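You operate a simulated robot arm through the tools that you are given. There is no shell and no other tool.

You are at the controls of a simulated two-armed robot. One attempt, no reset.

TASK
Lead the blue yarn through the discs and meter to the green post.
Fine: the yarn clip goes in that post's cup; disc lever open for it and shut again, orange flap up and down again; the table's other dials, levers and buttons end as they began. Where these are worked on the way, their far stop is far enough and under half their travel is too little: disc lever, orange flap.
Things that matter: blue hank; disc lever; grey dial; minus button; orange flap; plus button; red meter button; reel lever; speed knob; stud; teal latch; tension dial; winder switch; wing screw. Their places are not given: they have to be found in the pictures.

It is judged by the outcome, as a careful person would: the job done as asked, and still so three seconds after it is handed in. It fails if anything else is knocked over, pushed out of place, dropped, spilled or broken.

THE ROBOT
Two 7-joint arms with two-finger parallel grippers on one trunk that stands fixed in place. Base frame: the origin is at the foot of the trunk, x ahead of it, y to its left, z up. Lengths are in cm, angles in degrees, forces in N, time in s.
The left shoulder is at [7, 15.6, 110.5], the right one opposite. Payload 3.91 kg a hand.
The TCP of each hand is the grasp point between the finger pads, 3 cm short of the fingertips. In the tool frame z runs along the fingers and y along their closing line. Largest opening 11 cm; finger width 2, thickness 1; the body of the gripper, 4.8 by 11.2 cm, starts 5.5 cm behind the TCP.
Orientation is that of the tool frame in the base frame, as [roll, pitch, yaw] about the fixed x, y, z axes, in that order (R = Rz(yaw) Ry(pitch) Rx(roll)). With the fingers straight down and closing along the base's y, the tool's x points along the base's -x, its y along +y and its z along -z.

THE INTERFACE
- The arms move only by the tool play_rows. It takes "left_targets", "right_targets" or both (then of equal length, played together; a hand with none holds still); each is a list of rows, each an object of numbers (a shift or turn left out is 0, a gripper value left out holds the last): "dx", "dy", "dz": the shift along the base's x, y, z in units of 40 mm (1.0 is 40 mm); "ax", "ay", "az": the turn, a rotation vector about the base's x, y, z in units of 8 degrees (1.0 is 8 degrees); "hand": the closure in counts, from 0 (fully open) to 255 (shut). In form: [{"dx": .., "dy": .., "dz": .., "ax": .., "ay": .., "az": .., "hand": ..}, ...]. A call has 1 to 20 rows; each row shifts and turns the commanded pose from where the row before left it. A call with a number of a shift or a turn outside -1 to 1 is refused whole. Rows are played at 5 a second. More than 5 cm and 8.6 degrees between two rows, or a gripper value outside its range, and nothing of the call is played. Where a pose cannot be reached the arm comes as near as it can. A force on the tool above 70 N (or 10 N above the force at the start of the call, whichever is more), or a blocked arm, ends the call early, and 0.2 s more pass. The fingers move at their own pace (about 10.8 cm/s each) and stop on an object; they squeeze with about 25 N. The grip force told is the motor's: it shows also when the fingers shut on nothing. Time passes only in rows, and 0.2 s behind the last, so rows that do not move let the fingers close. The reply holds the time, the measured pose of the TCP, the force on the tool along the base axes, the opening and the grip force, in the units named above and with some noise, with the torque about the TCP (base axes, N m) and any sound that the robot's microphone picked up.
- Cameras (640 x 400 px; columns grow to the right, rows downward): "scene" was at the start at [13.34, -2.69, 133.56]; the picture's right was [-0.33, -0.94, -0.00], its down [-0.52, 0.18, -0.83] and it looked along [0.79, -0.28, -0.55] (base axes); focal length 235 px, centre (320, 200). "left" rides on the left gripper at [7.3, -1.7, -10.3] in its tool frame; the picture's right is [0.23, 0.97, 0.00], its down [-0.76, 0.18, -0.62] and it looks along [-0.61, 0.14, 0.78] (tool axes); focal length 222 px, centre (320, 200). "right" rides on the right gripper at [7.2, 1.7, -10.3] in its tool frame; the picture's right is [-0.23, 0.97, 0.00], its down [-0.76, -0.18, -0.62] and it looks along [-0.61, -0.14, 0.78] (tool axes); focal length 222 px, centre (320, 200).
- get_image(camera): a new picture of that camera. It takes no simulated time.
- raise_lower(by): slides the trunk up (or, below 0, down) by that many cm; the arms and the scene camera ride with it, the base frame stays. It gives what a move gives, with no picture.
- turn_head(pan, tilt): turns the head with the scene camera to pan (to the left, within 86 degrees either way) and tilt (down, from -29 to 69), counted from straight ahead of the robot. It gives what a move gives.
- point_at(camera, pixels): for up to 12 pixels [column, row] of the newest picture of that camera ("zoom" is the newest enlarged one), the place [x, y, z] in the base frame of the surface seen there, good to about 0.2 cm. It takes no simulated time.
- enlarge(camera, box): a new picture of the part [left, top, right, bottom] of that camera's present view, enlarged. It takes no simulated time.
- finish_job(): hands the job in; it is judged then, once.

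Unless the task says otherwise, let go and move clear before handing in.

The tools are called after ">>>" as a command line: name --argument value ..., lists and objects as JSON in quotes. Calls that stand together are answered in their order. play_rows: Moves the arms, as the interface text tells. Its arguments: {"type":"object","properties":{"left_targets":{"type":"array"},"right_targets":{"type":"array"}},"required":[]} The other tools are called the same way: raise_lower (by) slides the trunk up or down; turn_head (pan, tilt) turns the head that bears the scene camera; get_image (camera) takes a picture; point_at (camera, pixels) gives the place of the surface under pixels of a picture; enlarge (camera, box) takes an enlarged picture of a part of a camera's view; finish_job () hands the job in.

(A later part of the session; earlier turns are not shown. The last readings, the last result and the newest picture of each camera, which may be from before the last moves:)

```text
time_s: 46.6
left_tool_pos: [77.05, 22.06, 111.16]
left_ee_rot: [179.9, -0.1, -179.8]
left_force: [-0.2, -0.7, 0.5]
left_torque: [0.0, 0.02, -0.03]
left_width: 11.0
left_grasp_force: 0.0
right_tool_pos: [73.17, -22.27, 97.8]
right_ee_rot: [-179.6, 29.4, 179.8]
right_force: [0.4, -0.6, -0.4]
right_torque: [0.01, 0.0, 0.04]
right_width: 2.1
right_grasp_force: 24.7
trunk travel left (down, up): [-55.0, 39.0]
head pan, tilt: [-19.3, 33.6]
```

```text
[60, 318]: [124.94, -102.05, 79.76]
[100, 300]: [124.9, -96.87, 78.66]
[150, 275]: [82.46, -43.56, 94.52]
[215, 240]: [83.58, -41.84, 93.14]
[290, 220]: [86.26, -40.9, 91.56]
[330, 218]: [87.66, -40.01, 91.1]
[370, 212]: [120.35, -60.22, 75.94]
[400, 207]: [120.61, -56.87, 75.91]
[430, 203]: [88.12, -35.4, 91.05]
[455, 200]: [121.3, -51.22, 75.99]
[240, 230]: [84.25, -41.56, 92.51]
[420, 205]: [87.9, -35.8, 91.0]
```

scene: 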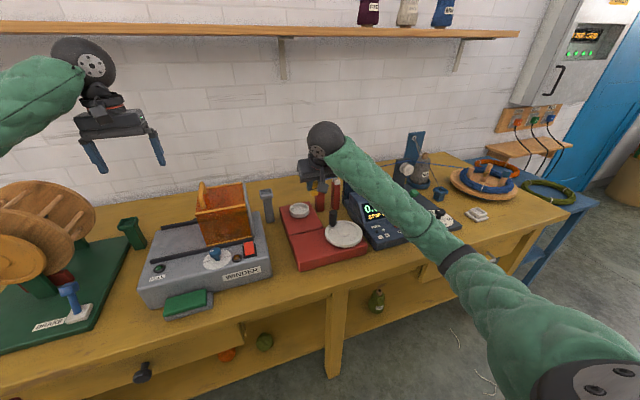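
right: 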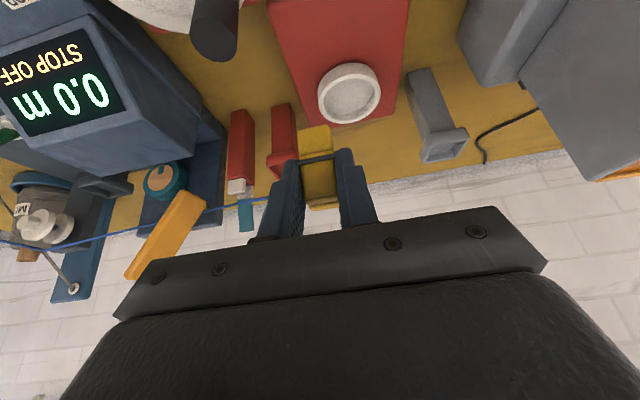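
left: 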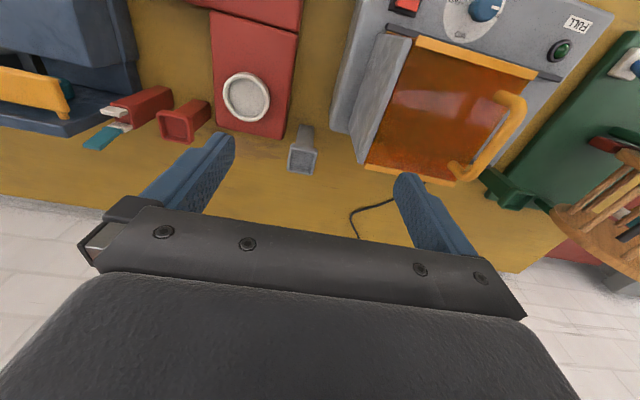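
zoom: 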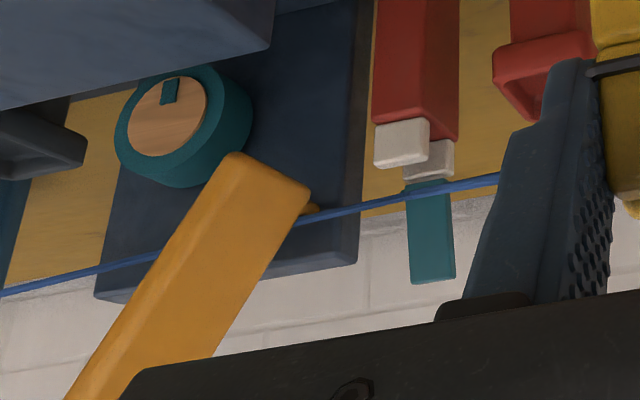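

>>> point_at --camera "zoom" --pixels '[[20, 288], [80, 273], [130, 261], [305, 220], [330, 214], [360, 207], [390, 200], [405, 196], [415, 193], [440, 187], [470, 182], [490, 179]]'

>>> enlarge --camera "scene" --box '[300, 150, 420, 220]'

```text
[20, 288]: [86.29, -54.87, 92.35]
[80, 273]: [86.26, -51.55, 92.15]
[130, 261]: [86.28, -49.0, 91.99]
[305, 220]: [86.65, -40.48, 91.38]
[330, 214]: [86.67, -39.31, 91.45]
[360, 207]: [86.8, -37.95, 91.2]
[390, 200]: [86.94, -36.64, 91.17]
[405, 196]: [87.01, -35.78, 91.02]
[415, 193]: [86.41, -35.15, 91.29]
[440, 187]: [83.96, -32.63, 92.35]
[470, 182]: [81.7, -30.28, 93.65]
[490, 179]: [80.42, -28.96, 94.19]
```

```text
5.33 times, centred on (360, 185) of scene
```

zoom: 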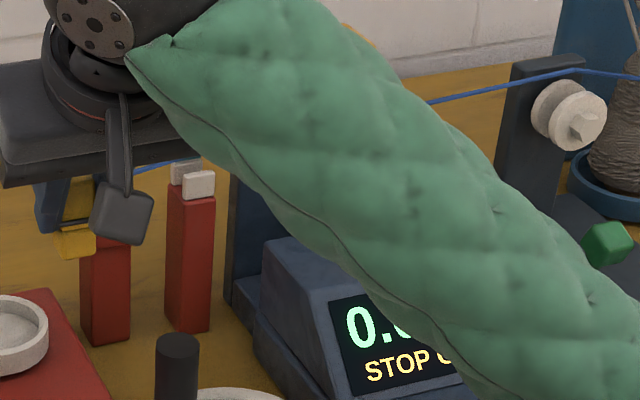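

Nodes now: discs (86.3,-66.9,93.2), meter (86.25,-47.4,91.9), latch (87,-35.8,91.1) — all hover just above each device. A decisive test is to park the clip in the grey cup and work the flap; I'll measure the grey cup first.

>>> enlarge --camera "right" --box '[380, 50, 520, 180]'

>>> point_at --camera "zoom" --pixels '[[320, 290], [295, 265], [350, 255], [395, 245], [405, 285], [325, 335], [420, 315], [370, 310], [345, 270], [390, 300], [250, 110], [340, 305]]'

```text
3.08 times, centred on (450, 115) of right
```

zoom: 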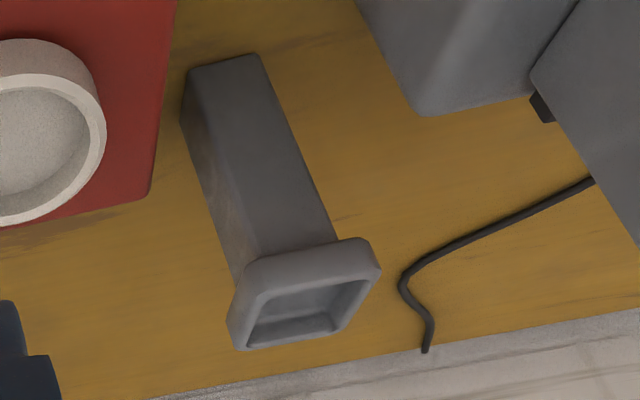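

```text
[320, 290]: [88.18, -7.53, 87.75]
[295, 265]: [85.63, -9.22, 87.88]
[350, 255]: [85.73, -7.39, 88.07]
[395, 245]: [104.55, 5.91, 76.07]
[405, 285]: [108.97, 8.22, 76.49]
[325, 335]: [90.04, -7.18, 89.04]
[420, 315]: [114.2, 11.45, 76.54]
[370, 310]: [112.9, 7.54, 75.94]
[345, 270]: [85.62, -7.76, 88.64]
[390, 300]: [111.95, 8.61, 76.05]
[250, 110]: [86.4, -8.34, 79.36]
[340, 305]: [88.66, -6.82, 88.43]
```

>>> point_at --camera "zoom" --pixels '[[256, 272], [365, 245], [376, 270], [336, 328], [242, 345], [233, 320], [300, 300], [280, 335], [270, 305], [350, 290], [310, 260], [325, 318]]'

```text
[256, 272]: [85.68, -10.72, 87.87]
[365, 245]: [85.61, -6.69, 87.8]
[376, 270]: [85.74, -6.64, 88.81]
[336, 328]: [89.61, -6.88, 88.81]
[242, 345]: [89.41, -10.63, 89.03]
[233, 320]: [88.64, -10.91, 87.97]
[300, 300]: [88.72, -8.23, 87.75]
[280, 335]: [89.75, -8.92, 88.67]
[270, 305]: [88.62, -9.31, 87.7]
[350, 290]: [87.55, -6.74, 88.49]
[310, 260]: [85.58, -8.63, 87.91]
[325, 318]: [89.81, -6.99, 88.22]
```

Grey cup: rim z≈88.95, floor 87.7, center (87.65, -8.7). I'll carry the clip above it.

>>> play_rows --right_targets '[{"dx": 0.6, "dz": 0.3}, {"dx": 0.9}, {"dx": 0.9}, {"dx": 0.9, "dy": 0.3}, {"dy": 0.7}, {"dy": 0.8}, {"dy": 0.8}, {"dy": 0.8, "dz": -0.2}, {}]'

>>> get_image --camera "right"

>>> enlarge --camera "scene" --box '[240, 140, 430, 230]'

```text
time_s: 48.6
left_tool_pos: [75.86, 22.35, 112.25]
left_ee_rot: [-180.0, 0.6, -179.8]
left_force: [-0.2, 0.3, 0.3]
left_torque: [0.0, 0.01, 0.02]
left_width: 10.99
left_grasp_force: 0.0
right_tool_pos: [85.71, -8.97, 99.78]
right_ee_rot: [-179.3, 30.7, 179.5]
right_force: [0.6, 0.3, 1.2]
right_torque: [0.01, 0.03, -0.02]
right_width: 2.09
right_grasp_force: 24.7
trunk travel left (down, up): [-55.0, 39.0]
head pan, tilt: [-19.3, 33.6]
```

```text
taken
```

right: 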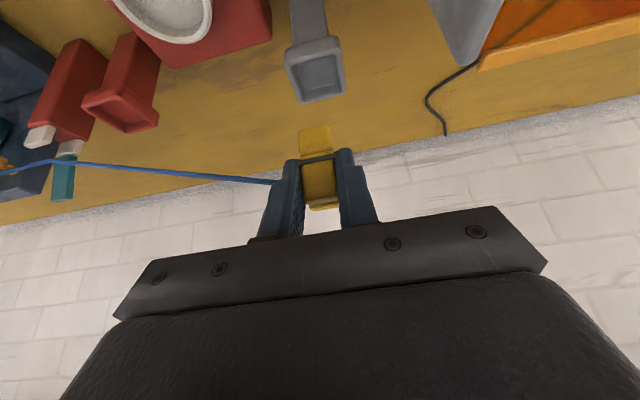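

```text
3.37 times, centred on (335, 185) of scene
```

zoom: 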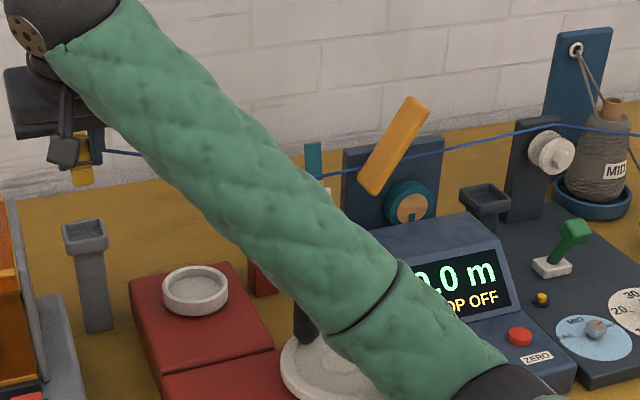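

Both arms are slightly off their commanded poses, so they may be touching each other. I'll look at the overall scene before going on.

>>> get_image --camera "scene"

>>> get_image --camera "left"

```text
taken
```

scene: 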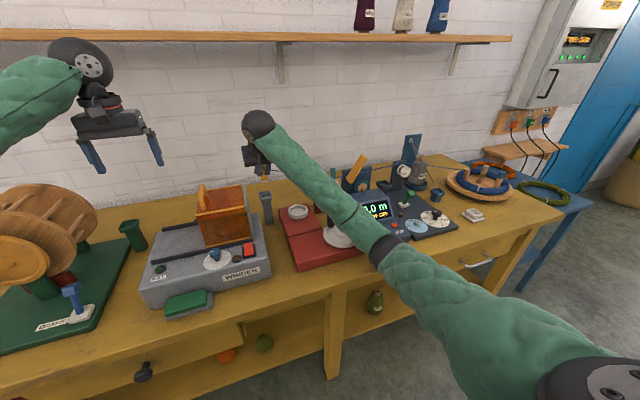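

```text
taken
```

left: 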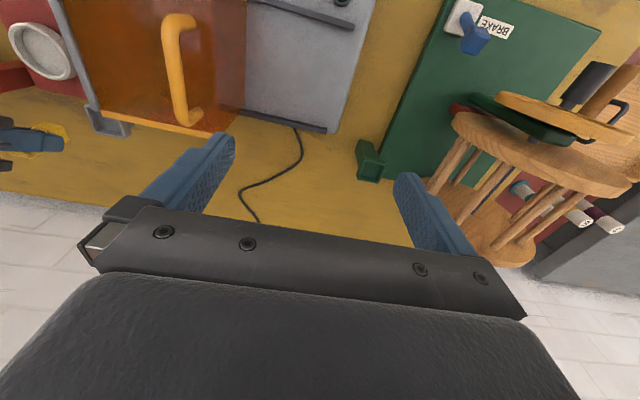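

The whole robot seems tipped by about 0.6°, which suggests the right forearm is pressing on something, perhaps the crank handle. I'll zoom in along the forearm.

>>> enlarge --camera "scene" --box '[240, 150, 460, 300]'

>>> enlarge --camera "scene" --box '[290, 190, 400, 280]'

```text
2.67 times, centred on (350, 225) of scene
```

zoom: 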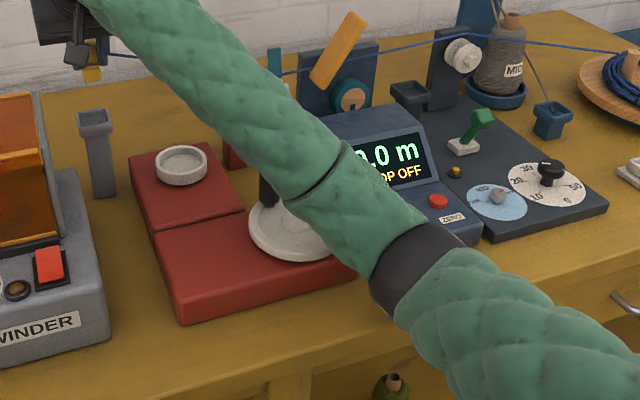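

```text
4.44 times, centred on (345, 235) of scene
```

zoom: 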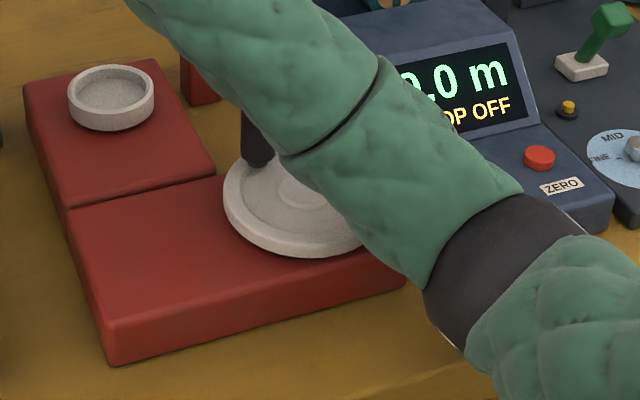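

>>> point_at --camera "scene" --pixels '[[375, 247], [390, 262], [352, 225], [335, 215], [372, 240], [410, 270], [440, 290], [300, 170], [330, 235], [262, 130], [545, 370]]'

>>> enlarge --camera "scene" --box '[340, 200, 460, 300]'

```text
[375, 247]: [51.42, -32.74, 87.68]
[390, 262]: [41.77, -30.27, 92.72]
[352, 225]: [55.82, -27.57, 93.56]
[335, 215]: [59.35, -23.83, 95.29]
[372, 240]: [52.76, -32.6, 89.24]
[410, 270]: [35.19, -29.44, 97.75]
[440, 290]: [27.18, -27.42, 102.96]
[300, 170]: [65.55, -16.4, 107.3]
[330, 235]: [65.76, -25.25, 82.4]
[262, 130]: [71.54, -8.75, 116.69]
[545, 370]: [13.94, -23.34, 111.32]
```

```text
4.00 times, centred on (400, 250) of scene
```

zoom: 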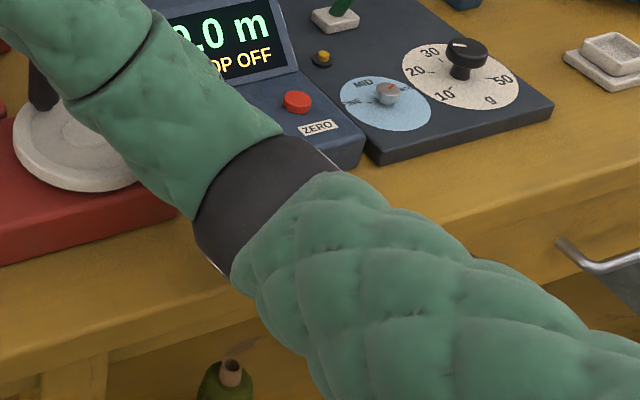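

The right elbow's surface is down at about z 88–93 near (45, -31) — its underside is likely resting on the table edge/red box. I'll raise the trunk 8 cm, which lifts both arms off.

>>> raise_lower --by 8

>>> get_image --camera "scene"

>>> get_image --camera "right"

```text
time_s: 49.7
left_tool_pos: [77.15, 22.07, 119.02]
left_ee_rot: [-180.0, -0.1, -179.8]
left_force: [0.1, -0.3, -0.1]
left_torque: [-0.02, -0.04, 0.03]
left_width: 11.01
left_grasp_force: 0.0
right_tool_pos: [86.38, -8.47, 105.85]
right_ee_rot: [-179.7, 29.4, 179.8]
right_force: [0.0, -0.8, 0.5]
right_torque: [-0.04, 0.0, 0.0]
right_width: 2.1
right_grasp_force: 25.0
trunk travel left (down, up): [-63.0, 31.0]
head pan, tilt: [-19.3, 33.6]
```

```text
taken
```

scene: 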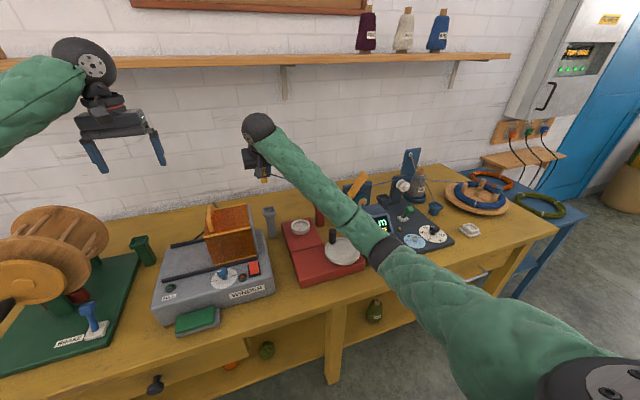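

```text
taken
```

right: 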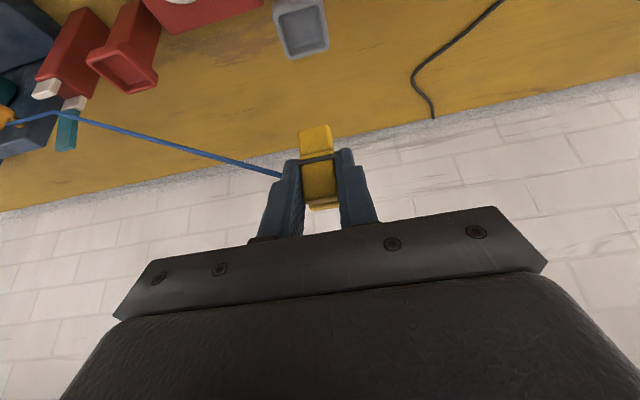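

Lifting freed the elbow: both hands are exactly at their commanded poses again. I'll check that nothing was disturbed around the meter, red reel and front edge.

>>> enlarge --camera "scene" --box '[270, 170, 470, 300]'

>>> enlarge --camera "scene" --box '[280, 180, 400, 290]'

```text
3.08 times, centred on (370, 235) of scene
```

zoom: 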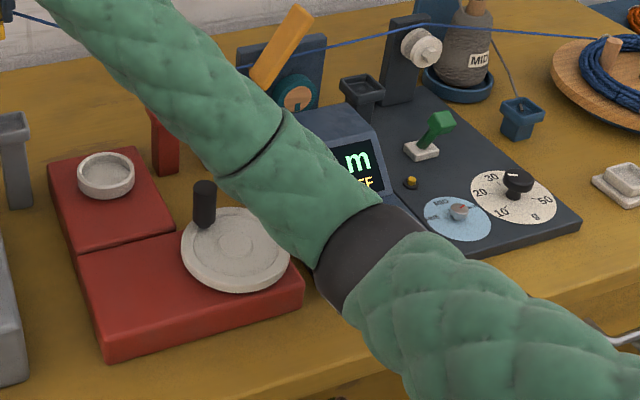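

```text
3.64 times, centred on (340, 235) of scene
```

zoom: 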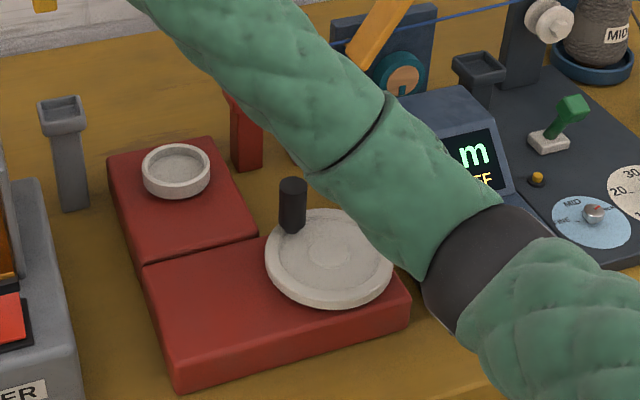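

Everything seems in place. To keep the elbow well clear while lowering the clip, I'll raise the trunk another 12 cm, then lower the hand.

>>> raise_lower --by 12

>>> play_rows --right_targets '[{"dz": -0.8}, {"dz": -0.9}, {"dz": -0.9}, {"dz": -0.9}, {"dz": -0.9}, {}]'

>>> get_image --camera "right"

>>> get_image --camera "scene"

```text
time_s: 51.2
left_tool_pos: [77.21, 22.17, 130.99]
left_ee_rot: [-180.0, -0.1, -179.7]
left_force: [-1.0, -0.3, -0.3]
left_torque: [0.01, 0.0, 0.02]
left_width: 11.0
left_grasp_force: 0.1
right_tool_pos: [86.44, -8.11, 117.82]
right_ee_rot: [-179.7, 29.3, 179.8]
right_force: [0.1, 0.3, -0.9]
right_torque: [-0.06, -0.02, -0.01]
right_width: 2.1
right_grasp_force: 25.4
trunk travel left (down, up): [-75.0, 19.0]
head pan, tilt: [-19.3, 33.6]
```

```text
time_s: 52.6
left_tool_pos: [77.16, 22.15, 131.05]
left_ee_rot: [180.0, -0.2, -179.8]
left_force: [-0.2, 0.0, 0.0]
left_torque: [0.01, 0.03, -0.03]
left_width: 11.01
left_grasp_force: 0.1
right_tool_pos: [86.37, -8.38, 100.06]
right_ee_rot: [-179.7, 29.5, 179.8]
right_force: [-0.3, -0.2, -0.5]
right_torque: [0.04, 0.06, 0.01]
right_width: 2.08
right_grasp_force: 24.7
trunk travel left (down, up): [-75.0, 19.0]
head pan, tilt: [-19.3, 33.6]
```

```text
taken
```

right: 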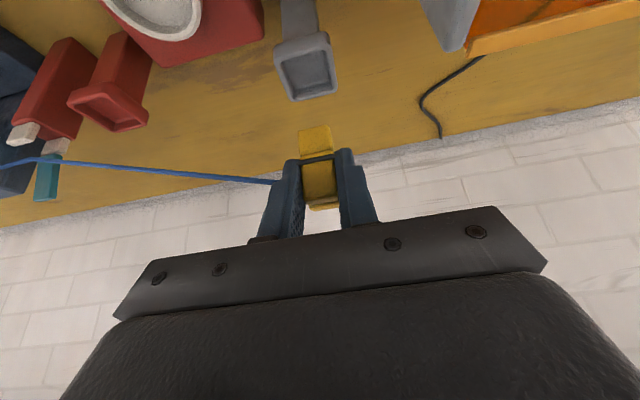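

```text
taken
```

scene: 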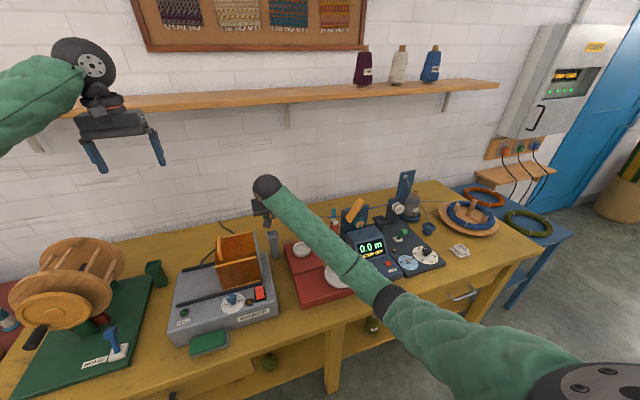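

>>> point_at --camera "scene" --pixels '[[380, 285], [392, 305], [350, 262], [420, 320], [375, 300]]'

>>> enlarge --camera "scene" --box '[330, 190, 460, 300]'

```text
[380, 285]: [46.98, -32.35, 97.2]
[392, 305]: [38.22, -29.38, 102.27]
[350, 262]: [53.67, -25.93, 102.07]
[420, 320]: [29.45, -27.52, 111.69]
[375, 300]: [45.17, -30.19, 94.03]
```

```text
3.64 times, centred on (395, 245) of scene
```

zoom: 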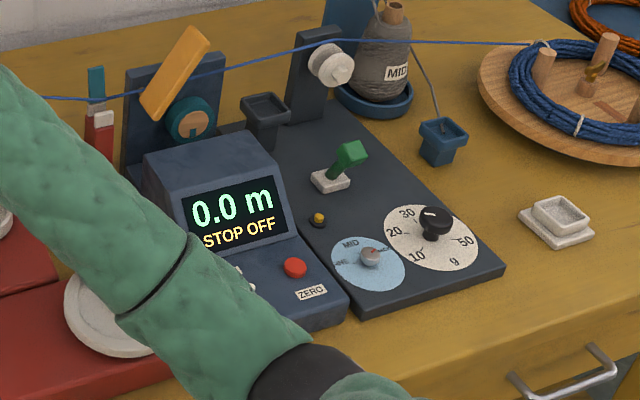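

The elbow now has ~10 cm clearance, and the meter still reads 0.0 m, STOP OFF. I'll lower the clip to just above the grey cup.

>>> play_rows --right_targets '[{"dx": 0.05, "dy": -0.08, "dz": -0.6}, {"dz": -0.7}, {}]'

>>> enlarge --camera "right" --box '[230, 40, 390, 220]'

>>> enlarge --camera "scene" --box '[230, 180, 310, 270]'

```text
time_s: 53.4
left_tool_pos: [77.09, 22.19, 130.93]
left_ee_rot: [-179.9, -0.2, -179.8]
left_force: [0.6, -0.7, 0.0]
left_torque: [-0.02, -0.01, -0.03]
left_width: 11.01
left_grasp_force: 0.1
right_tool_pos: [86.67, -8.58, 94.97]
right_ee_rot: [-179.6, 29.4, 179.8]
right_force: [-0.1, 0.0, 0.0]
right_torque: [0.03, 0.02, -0.01]
right_width: 2.11
right_grasp_force: 24.9
trunk travel left (down, up): [-75.0, 19.0]
head pan, tilt: [-19.3, 33.6]
```

```text
2.22 times, centred on (310, 130) of right
```

zoom: 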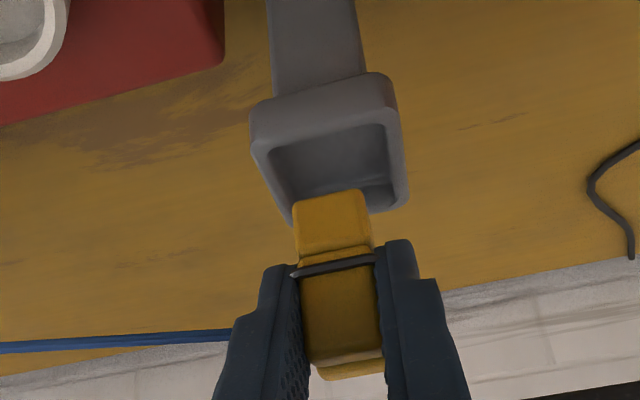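

```text
4.44 times, centred on (270, 225) of scene
```

zoom: 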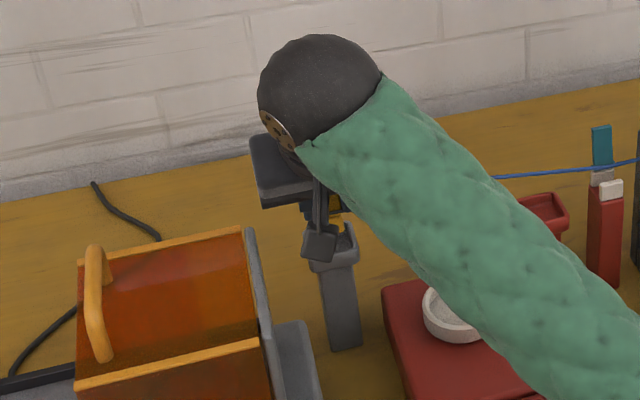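

>>> point_at --camera "zoom" --pixels '[[350, 235], [320, 265], [355, 260]]'

>>> enlarge --camera "right" --box '[230, 40, 390, 220]'

>>> point_at --camera "zoom" --pixels '[[300, 245], [335, 240], [365, 240], [330, 200], [260, 140], [395, 105], [403, 200], [292, 215], [330, 160], [270, 170], [400, 150]]'

```text
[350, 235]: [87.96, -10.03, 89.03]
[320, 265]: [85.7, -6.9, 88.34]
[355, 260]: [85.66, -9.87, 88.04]
```

```text
2.22 times, centred on (310, 130) of right
```

zoom: 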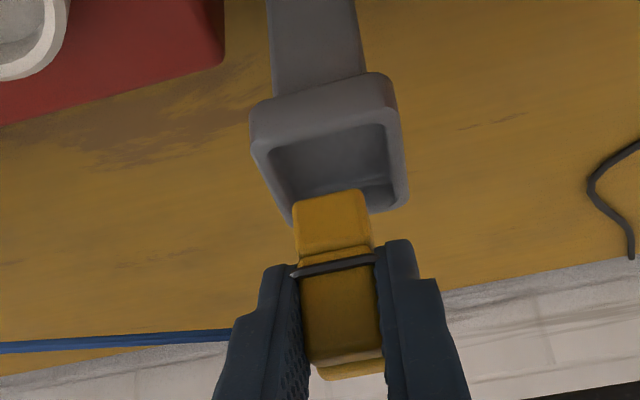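

```text
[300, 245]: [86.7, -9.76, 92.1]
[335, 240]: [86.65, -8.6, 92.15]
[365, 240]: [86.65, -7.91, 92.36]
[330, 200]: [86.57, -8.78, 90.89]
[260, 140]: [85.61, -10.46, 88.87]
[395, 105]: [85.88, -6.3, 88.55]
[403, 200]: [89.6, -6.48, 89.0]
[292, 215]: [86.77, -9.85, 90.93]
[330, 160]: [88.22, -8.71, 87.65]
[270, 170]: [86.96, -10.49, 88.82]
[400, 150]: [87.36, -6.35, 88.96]
```

The clip is centered over the cup (front face x 86.65, y -9.8 to -7.8), bottom ~3 cm above the floor. I'll lower it until it touches.

>>> play_rows --right_targets '[{"dy": 0.06, "dz": -0.4}, {"dz": -0.25}, {}]'

```text
time_s: 54.2
left_tool_pos: [77.06, 22.24, 131.06]
left_ee_rot: [-179.9, -0.1, -179.9]
left_force: [-0.1, -0.2, 0.1]
left_torque: [-0.02, -0.01, 0.0]
left_width: 11.0
left_grasp_force: 0.1
right_tool_pos: [86.73, -8.31, 92.53]
right_ee_rot: [-179.6, 29.3, 179.8]
right_force: [-0.4, -0.2, -1.1]
right_torque: [-0.01, 0.02, -0.01]
right_width: 2.11
right_grasp_force: 25.2
trunk travel left (down, up): [-75.0, 19.0]
head pan, tilt: [-19.3, 33.6]
```

>>> play_rows --right_targets '[{"dz": -0.1}, {}]'

>>> enlarge --camera "right" --box '[230, 60, 390, 240]'

```text
time_s: 54.8
left_tool_pos: [76.99, 22.31, 131.09]
left_ee_rot: [179.9, 0.0, -179.7]
left_force: [0.3, -0.3, 0.3]
left_torque: [-0.01, -0.05, 0.01]
left_width: 10.99
left_grasp_force: 0.0
right_tool_pos: [86.53, -8.44, 92.26]
right_ee_rot: [-179.7, 29.5, 179.8]
right_force: [3.1, 0.6, 15.5]
right_torque: [0.05, -0.28, 0.02]
right_width: 2.07
right_grasp_force: 24.9
trunk travel left (down, up): [-75.0, 19.0]
head pan, tilt: [-19.3, 33.6]
```

```text
2.22 times, centred on (310, 150) of right
```

zoom: 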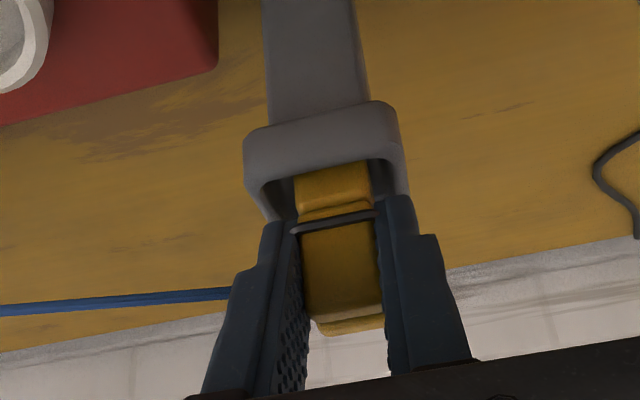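

The clip is on the cup floor (15 N). I'll release and back off along the tool axis, then up and toward the flap.

>>> play_rows --right_targets '[{"dz": 0.03, "hand": 175}, {"hand": 150}, {"hand": 150}, {"dx": -0.4, "dz": 0.7, "hand": 150}, {"dx": -0.5, "dz": 0.87}, {"dx": -0.6, "dz": 0.8}, {"dx": -0.8, "dy": -0.5, "dz": 0.3}, {"dx": -0.8, "dy": -0.8}, {}]'

>>> get_image --camera "right"

>>> get_image --camera "scene"

```text
time_s: 56.8
left_tool_pos: [77.21, 22.37, 131.03]
left_ee_rot: [-180.0, -0.1, -179.7]
left_force: [0.4, 0.3, -0.1]
left_torque: [-0.01, 0.04, -0.01]
left_width: 10.99
left_grasp_force: 0.1
right_tool_pos: [74.37, -13.64, 102.83]
right_ee_rot: [-179.5, 29.4, 179.9]
right_force: [0.2, -0.2, 0.0]
right_torque: [-0.01, 0.0, -0.03]
right_width: 4.54
right_grasp_force: 0.0
trunk travel left (down, up): [-75.0, 19.0]
head pan, tilt: [-19.3, 33.6]
```

```text
taken
```

right: 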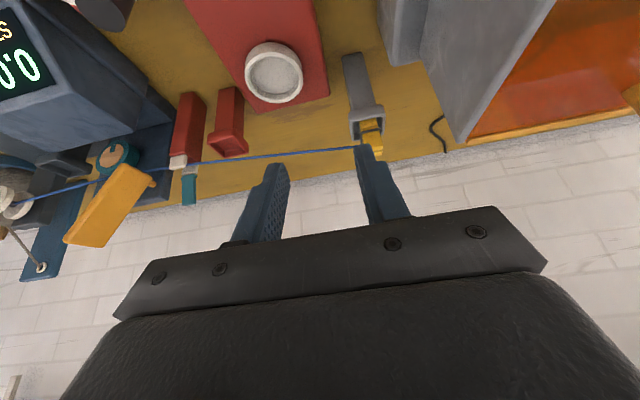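

```text
taken
```

scene: 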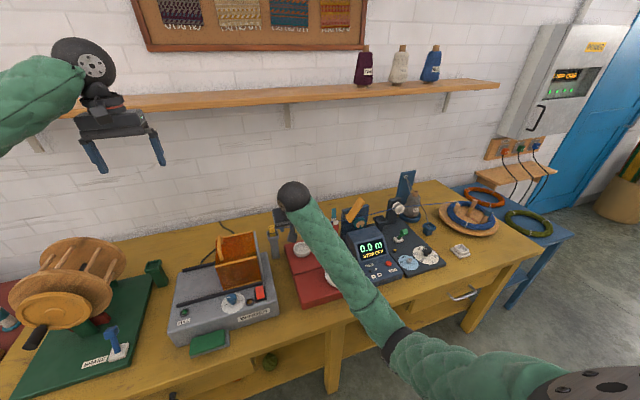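

The clip stands in the grey cup and the yarn runs over to it. I'll look closely at the yarn along the stations.

>>> enlarge --camera "right" --box '[0, 110, 220, 260]'

>>> enlarge --camera "right" --box '[150, 110, 400, 230]'

>>> enlarge --camera "scene" --box '[330, 180, 430, 260]'

```text
2.67 times, centred on (110, 185) of right
```

zoom: 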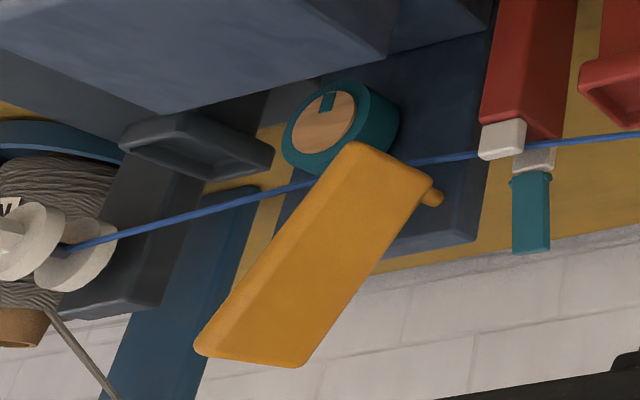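

```text
2.56 times, centred on (275, 170) of right
```

zoom: 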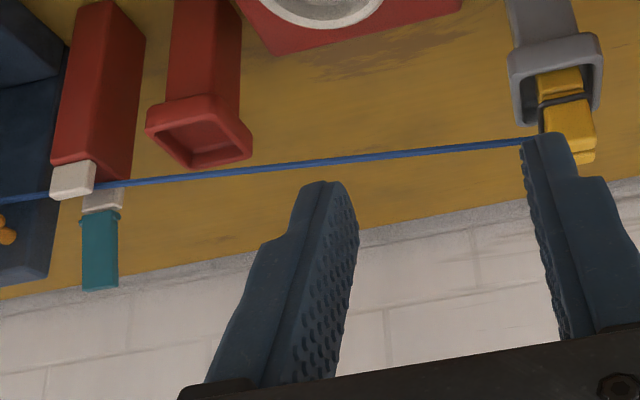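

```text
5.00 times, centred on (380, 220) of scene
```

zoom: 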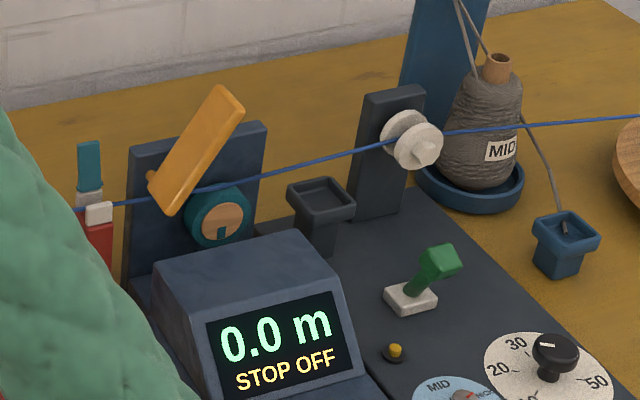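

The yarn has now dropped: it enters the disc gap, passes under the flap over the wheel, and lies in the open latch slot. I'll measure its points.

>>> enlarge --camera "right" --box '[0, 110, 220, 260]'

>>> point_at --camera "zoom" --pixels '[[75, 246], [100, 237], [150, 222], [220, 205], [290, 186], [330, 178], [420, 162], [450, 157], [478, 153], [540, 143], [590, 138], [625, 135]]'

```text
2.67 times, centred on (110, 185) of right
```

zoom: 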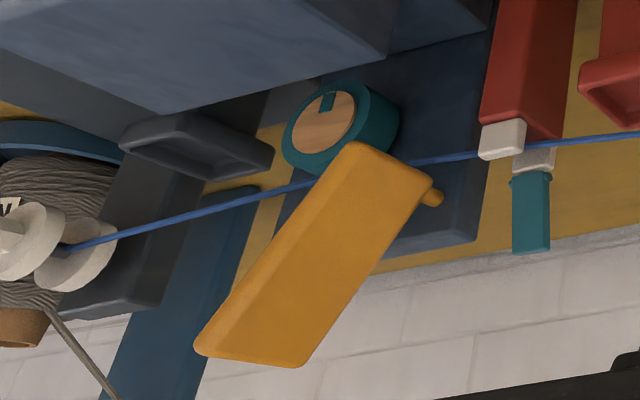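

```text
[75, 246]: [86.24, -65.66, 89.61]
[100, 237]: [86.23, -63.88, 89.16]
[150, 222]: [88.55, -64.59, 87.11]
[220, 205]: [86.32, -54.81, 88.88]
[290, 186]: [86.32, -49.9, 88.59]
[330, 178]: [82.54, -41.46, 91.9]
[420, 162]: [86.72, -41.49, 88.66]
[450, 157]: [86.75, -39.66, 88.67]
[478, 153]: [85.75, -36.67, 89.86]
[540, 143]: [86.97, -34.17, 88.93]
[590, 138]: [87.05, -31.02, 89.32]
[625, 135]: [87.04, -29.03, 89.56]
```

Yarn heights are now 89.6 at the discs, 88.5 on the wheel and under the flap pivot, with the clip parked — it is through discs and meter, and the taut line to the green post runs that way anyway. Now I'll move the right hand away and bring the left hand above the grey cup.

>>> play_rows --left_targets '[{"dz": -1, "hand": 145}, {"dz": -1}, {"dz": -1}, {"dy": -0.95, "dx": 0.32, "dz": -0.3}, {"dy": -0.95, "dx": 0.32, "dz": -0.3}, {"dy": -0.95, "dx": 0.32, "dz": -0.3}, {"dy": -0.95, "dx": 0.32, "dz": -0.3}, {"dy": -0.95, "dx": 0.32, "dz": -0.3}, {"dy": -0.95, "dx": 0.32, "dz": -0.3}, {"dy": -0.95, "dx": 0.32, "dz": -0.3}, {"dy": -0.95, "dx": 0.32, "dz": -0.3}, {}]' --right_targets '[{"dx": -0.12, "dy": -0.85, "dz": 0.09}, {"dx": -0.12, "dy": -0.85, "dz": 0.09}, {"dx": -0.12, "dy": -0.85, "dz": 0.09}, {"dx": -0.12, "dy": -0.85, "dz": 0.09}, {"dx": -0.12, "dy": -0.85, "dz": 0.09}, {"dx": -0.12, "dy": -0.85, "dz": 0.09}, {"dx": -0.12, "dy": -0.85, "dz": 0.09}, {"dx": -0.12, "dy": -0.85, "dz": 0.09}, {"dx": -0.12, "dy": -0.85, "dz": 0.09}, {}, {}, {}]'

>>> get_image --camera "left"

>>> get_image --camera "right"

>>> get_image --camera "scene"

```text
time_s: 59.4
left_tool_pos: [87.48, -8.19, 109.63]
left_ee_rot: [180.0, -0.1, -179.7]
left_force: [0.0, 0.2, -0.7]
left_torque: [0.01, 0.03, -0.01]
left_width: 4.74
left_grasp_force: 0.1
right_tool_pos: [70.03, -44.16, 106.52]
right_ee_rot: [-179.6, 29.3, 179.8]
right_force: [0.0, 0.5, -0.4]
right_torque: [-0.02, 0.0, -0.04]
right_width: 4.52
right_grasp_force: 0.1
trunk travel left (down, up): [-75.0, 19.0]
head pan, tilt: [-19.3, 33.6]
```

```text
taken
```

left: 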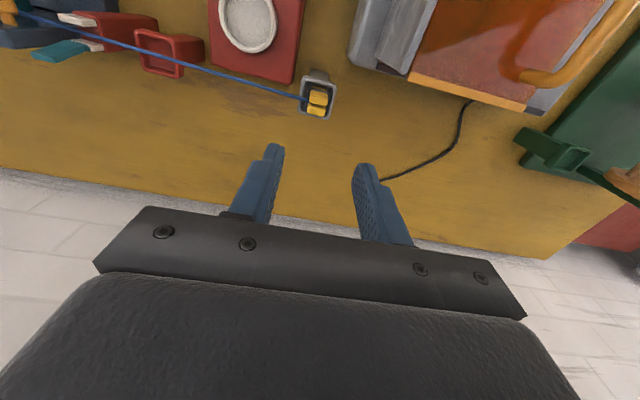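

```text
taken
```

right: 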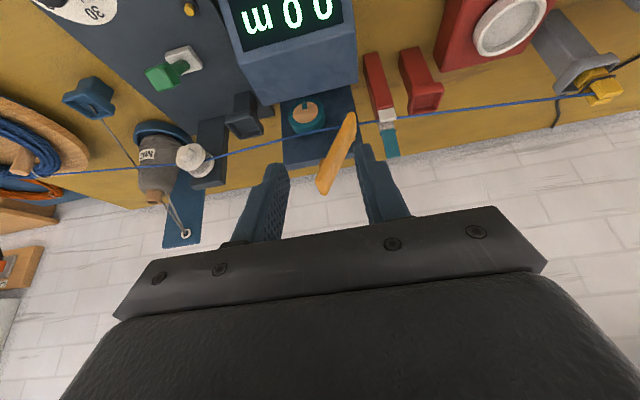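

```text
taken
```

scene: 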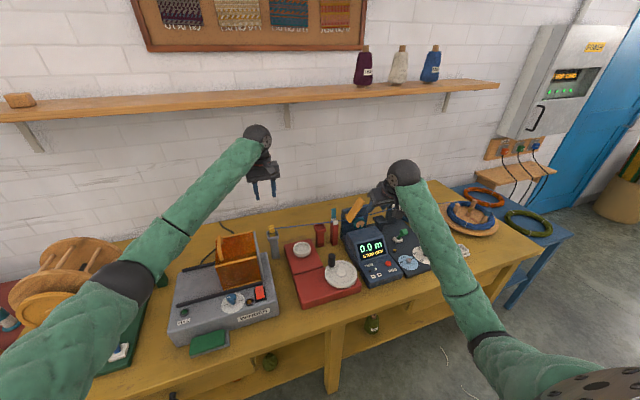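

The yarn now runs in a clean straight line through discs, meter and latch gap to the clip. I'll check the left elbow's clearance over the green machine and locate the clip from the left camera.

>>> point_at --camera "scene" --pixels '[[120, 285], [150, 255], [100, 310], [60, 340], [200, 210], [115, 335], [122, 350], [135, 320]]'

>>> enlarge --camera "left" --box '[270, 50, 360, 140]'

>>> point_at --camera "zoom" --pixels '[[320, 210], [340, 180], [320, 250], [300, 215], [350, 250], [280, 150], [400, 170], [390, 270], [255, 250], [330, 195]]'

```text
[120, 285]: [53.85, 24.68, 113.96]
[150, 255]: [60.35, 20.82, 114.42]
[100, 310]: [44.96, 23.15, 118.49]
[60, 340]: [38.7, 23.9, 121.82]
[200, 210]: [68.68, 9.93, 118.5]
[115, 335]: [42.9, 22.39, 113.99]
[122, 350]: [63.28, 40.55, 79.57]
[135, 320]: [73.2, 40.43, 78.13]
```

```text
4.44 times, centred on (315, 95) of left
```

zoom: 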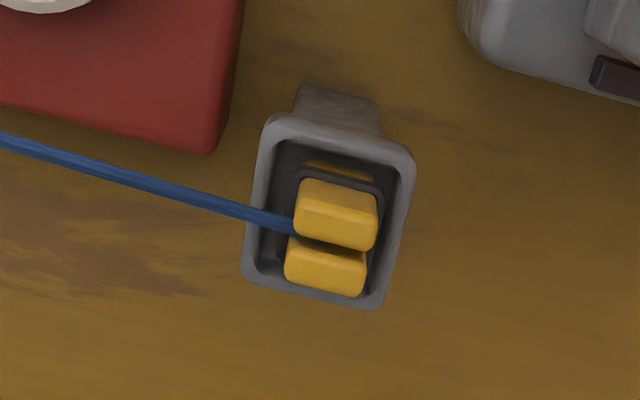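

```text
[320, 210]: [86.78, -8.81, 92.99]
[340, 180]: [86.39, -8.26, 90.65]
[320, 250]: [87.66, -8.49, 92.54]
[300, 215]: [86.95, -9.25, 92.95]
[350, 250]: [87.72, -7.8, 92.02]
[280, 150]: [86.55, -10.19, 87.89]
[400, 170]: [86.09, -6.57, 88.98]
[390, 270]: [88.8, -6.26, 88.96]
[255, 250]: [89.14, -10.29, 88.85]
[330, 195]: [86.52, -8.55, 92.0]
```

Left elbow is 36 cm above the machine, fine. The clip is centered at about (87.45, -8.4), top z 93, so I'll descend the left hand to just above it.

>>> play_rows --left_targets '[{"dy": -0.05, "dz": -0.9}, {"dz": -0.9}, {"dz": -0.9}, {"dz": -0.7}, {}]'

>>> get_image --camera "left"

```text
time_s: 60.6
left_tool_pos: [87.2, -8.46, 95.78]
left_ee_rot: [-179.9, -0.1, -179.9]
left_force: [0.1, 0.3, 0.8]
left_torque: [0.01, -0.02, 0.0]
left_width: 4.72
left_grasp_force: 0.1
right_tool_pos: [70.05, -44.19, 106.49]
right_ee_rot: [-179.6, 29.4, 179.8]
right_force: [0.0, -0.4, -0.6]
right_torque: [-0.02, 0.0, 0.01]
right_width: 4.54
right_grasp_force: 0.1
trunk travel left (down, up): [-75.0, 19.0]
head pan, tilt: [-19.3, 33.6]
```

```text
taken
```

left: 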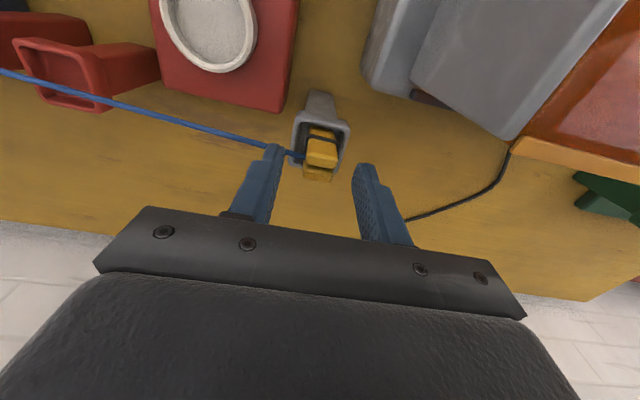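

The clip is centered between the left fingers. I'll lower to the grasp height and close.

>>> play_rows --left_targets '[{"dx": 0.06, "dz": -0.45}, {"dz": -0.4}, {"hand": 145}, {"hand": 200}, {"hand": 255}, {"hand": 255}, {"hand": 255}]'

>>> get_image --camera "left"

```text
time_s: 62.2
left_tool_pos: [87.0, -8.58, 93.96]
left_ee_rot: [-179.9, 0.8, -179.8]
left_force: [3.0, -1.9, 14.1]
left_torque: [-0.1, -0.23, -0.02]
left_width: 2.07
left_grasp_force: 25.7
right_tool_pos: [69.37, -44.36, 106.99]
right_ee_rot: [-179.6, 30.0, 179.9]
right_force: [-0.7, 0.2, 0.1]
right_torque: [0.01, 0.01, 0.0]
right_width: 4.54
right_grasp_force: 0.0
trunk travel left (down, up): [-75.0, 19.0]
head pan, tilt: [-19.3, 33.6]
```

```text
taken
```

left: 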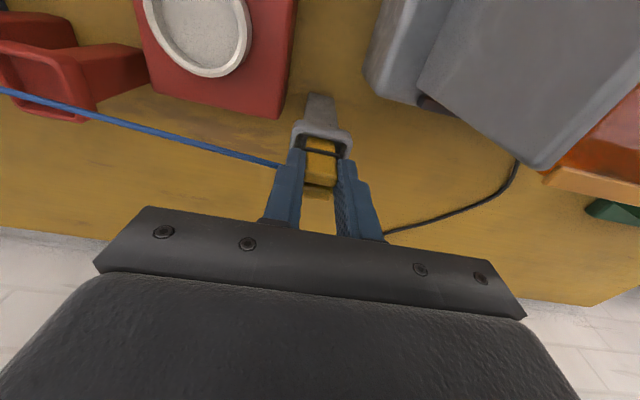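

The left hand stopped 1.6 cm high and the trunk tipped slightly again, so the left forearm is probably touching the hood's handle. The clip is gripped (2.07 cm), so I'll lift straight up now.

>>> play_rows --left_targets '[{"dz": 0.6, "hand": 255}, {"dz": 0.8}, {"dz": 0.8}, {}]'

>>> get_image --camera "scene"

>>> get_image --camera "left"

```text
time_s: 63.2
left_tool_pos: [87.74, -8.44, 101.1]
left_ee_rot: [179.9, -0.3, -179.6]
left_force: [0.6, 1.0, -0.5]
left_torque: [-0.01, 0.01, 0.02]
left_width: 2.08
left_grasp_force: 24.7
right_tool_pos: [70.33, -44.23, 106.24]
right_ee_rot: [-179.8, 29.3, 179.9]
right_force: [1.1, -0.1, -0.2]
right_torque: [-0.01, 0.0, -0.02]
right_width: 4.55
right_grasp_force: 0.1
trunk travel left (down, up): [-75.0, 19.0]
head pan, tilt: [-19.3, 33.6]
```

```text
taken
```

scene: 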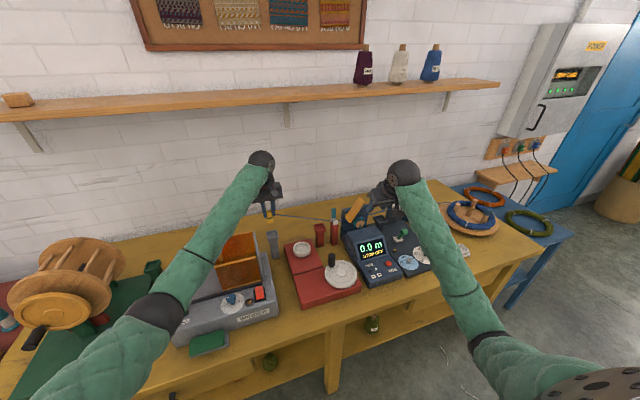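

```text
taken
```

left: 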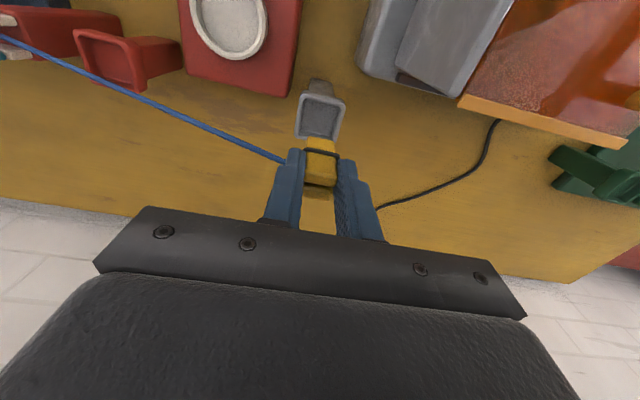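

The hand is free again at its commanded height with the clip held. I'll check the wooden reel's extents near the green post and the hood before carrying the clip left.

>>> point_at --camera "scene" --pixels '[[65, 245], [100, 260], [40, 240], [115, 280], [30, 280], [60, 310], [120, 265], [75, 300], [152, 268], [235, 240], [238, 262], [100, 300]]'

>>> enlarge --camera "scene" --box '[0, 220, 180, 350]'

>>> enlarge --camera "scene" --box '[160, 210, 300, 330]'

```text
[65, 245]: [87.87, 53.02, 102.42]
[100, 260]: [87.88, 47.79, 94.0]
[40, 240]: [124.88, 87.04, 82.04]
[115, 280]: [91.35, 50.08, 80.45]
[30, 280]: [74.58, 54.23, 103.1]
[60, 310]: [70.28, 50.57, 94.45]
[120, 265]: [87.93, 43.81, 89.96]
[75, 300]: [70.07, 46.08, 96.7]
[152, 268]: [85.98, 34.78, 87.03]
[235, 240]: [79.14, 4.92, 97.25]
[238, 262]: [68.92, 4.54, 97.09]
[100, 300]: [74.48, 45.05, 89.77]
```

```text
3.08 times, centred on (90, 285) of scene
```

zoom: 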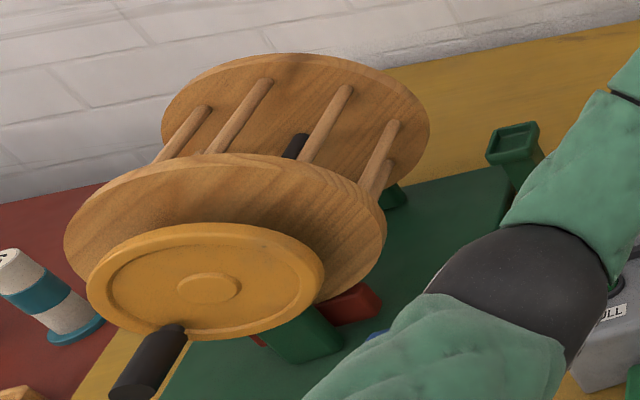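

```text
3.33 times, centred on (230, 270) of scene
```

zoom: 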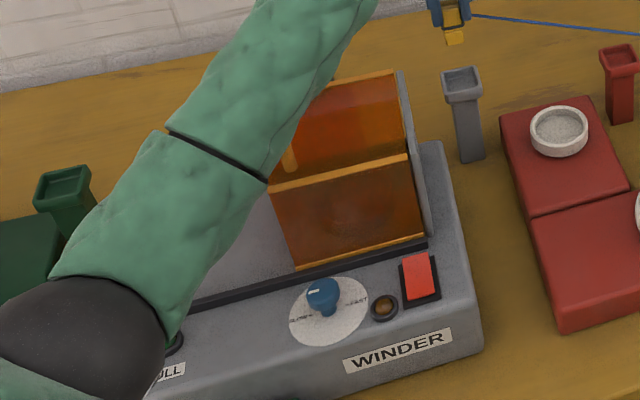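

The drum's discs reach y≥43.8 with tops at z≈103, and the hood looks in place. To gain forearm clearance I'll raise the trunk 5 cm, then carry the clip left to above the green cup.

>>> raise_lower --by 5

>>> play_rows --left_targets '[{"dz": 0.2, "dy": 0.5}, {"dy": 0.9}, {"dy": 0.95}, {"dy": 0.95}, {"dy": 0.95}, {"dy": 0.95}, {"dy": 0.95}, {"dy": 0.95}, {"dy": 0.95}, {"dy": 0.95}, {"dy": 0.95}, {"dy": 0.95}, {}]'

>>> get_image --camera "left"

>>> get_image --camera "scene"

```text
time_s: 64.2
left_tool_pos: [87.57, -8.41, 106.16]
left_ee_rot: [-180.0, -0.2, -179.7]
left_force: [0.1, -1.1, -0.1]
left_torque: [-0.01, -0.02, -0.01]
left_width: 2.09
left_grasp_force: 24.8
right_tool_pos: [70.15, -44.24, 111.34]
right_ee_rot: [-179.7, 29.4, 179.9]
right_force: [0.2, 0.3, -0.1]
right_torque: [-0.04, 0.03, 0.0]
right_width: 4.52
right_grasp_force: 0.1
trunk travel left (down, up): [-80.0, 14.0]
head pan, tilt: [-19.3, 33.6]
```

```text
time_s: 67.0
left_tool_pos: [87.36, 34.95, 107.14]
left_ee_rot: [-180.0, -0.1, -179.9]
left_force: [0.4, -0.4, -0.2]
left_torque: [-0.03, -0.01, 0.0]
left_width: 2.07
left_grasp_force: 24.9
right_tool_pos: [70.12, -44.34, 111.36]
right_ee_rot: [-179.6, 29.4, 179.8]
right_force: [0.3, 0.0, -0.2]
right_torque: [-0.01, -0.01, -0.02]
right_width: 4.53
right_grasp_force: 0.2
trunk travel left (down, up): [-80.0, 14.0]
head pan, tilt: [-19.3, 33.6]
```

```text
taken
```

left: 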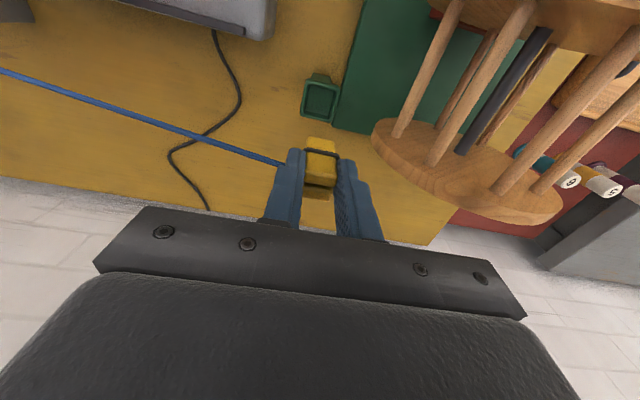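

```text
taken
```

scene: 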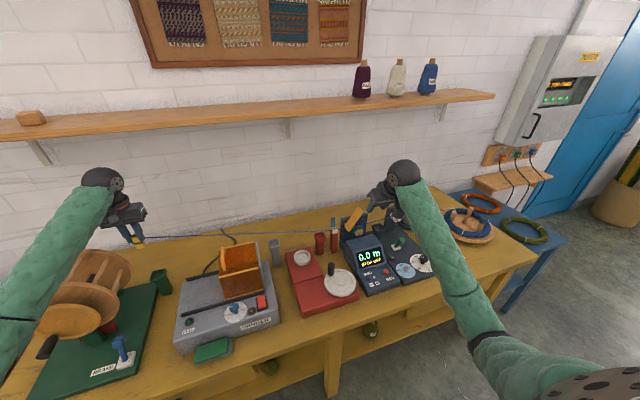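

The clip is above the green post; the cup shows at (320,97) in the left view. I'll measure the cup and clip bottom from here.

>>> enlarge --camera "left" --box '[270, 50, 370, 180]'

>>> point_at --camera "zoom" --pixels '[[260, 110], [375, 115], [370, 200], [245, 195], [315, 150], [310, 190], [320, 120], [255, 150], [372, 150], [330, 300], [300, 340], [360, 350]]'

```text
3.08 times, centred on (320, 115) of left
```

zoom: 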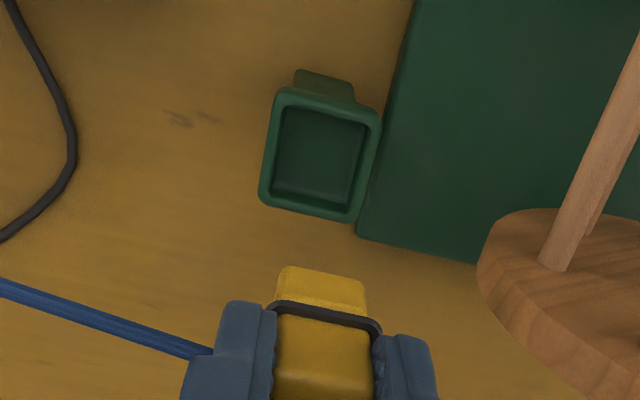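

```text
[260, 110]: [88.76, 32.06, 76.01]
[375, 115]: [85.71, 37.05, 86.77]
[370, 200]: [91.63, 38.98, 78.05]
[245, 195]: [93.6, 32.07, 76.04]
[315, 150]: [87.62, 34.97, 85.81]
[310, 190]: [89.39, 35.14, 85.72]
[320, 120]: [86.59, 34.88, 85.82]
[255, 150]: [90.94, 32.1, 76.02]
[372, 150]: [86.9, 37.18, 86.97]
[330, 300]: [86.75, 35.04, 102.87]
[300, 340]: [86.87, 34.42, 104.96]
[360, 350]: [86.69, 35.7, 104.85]
```

>>> point_at --camera "zoom" --pixels '[[285, 95], [370, 115], [350, 215], [268, 195], [330, 103], [275, 145], [310, 208], [285, 275], [355, 285], [320, 272]]'

```text
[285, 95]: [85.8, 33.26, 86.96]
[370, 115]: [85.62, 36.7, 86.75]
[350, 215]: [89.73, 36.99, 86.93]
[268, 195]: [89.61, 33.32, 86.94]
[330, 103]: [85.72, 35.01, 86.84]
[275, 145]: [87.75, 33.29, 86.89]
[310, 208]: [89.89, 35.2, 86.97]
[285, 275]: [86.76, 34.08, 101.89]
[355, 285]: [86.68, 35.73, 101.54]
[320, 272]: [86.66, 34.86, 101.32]
```

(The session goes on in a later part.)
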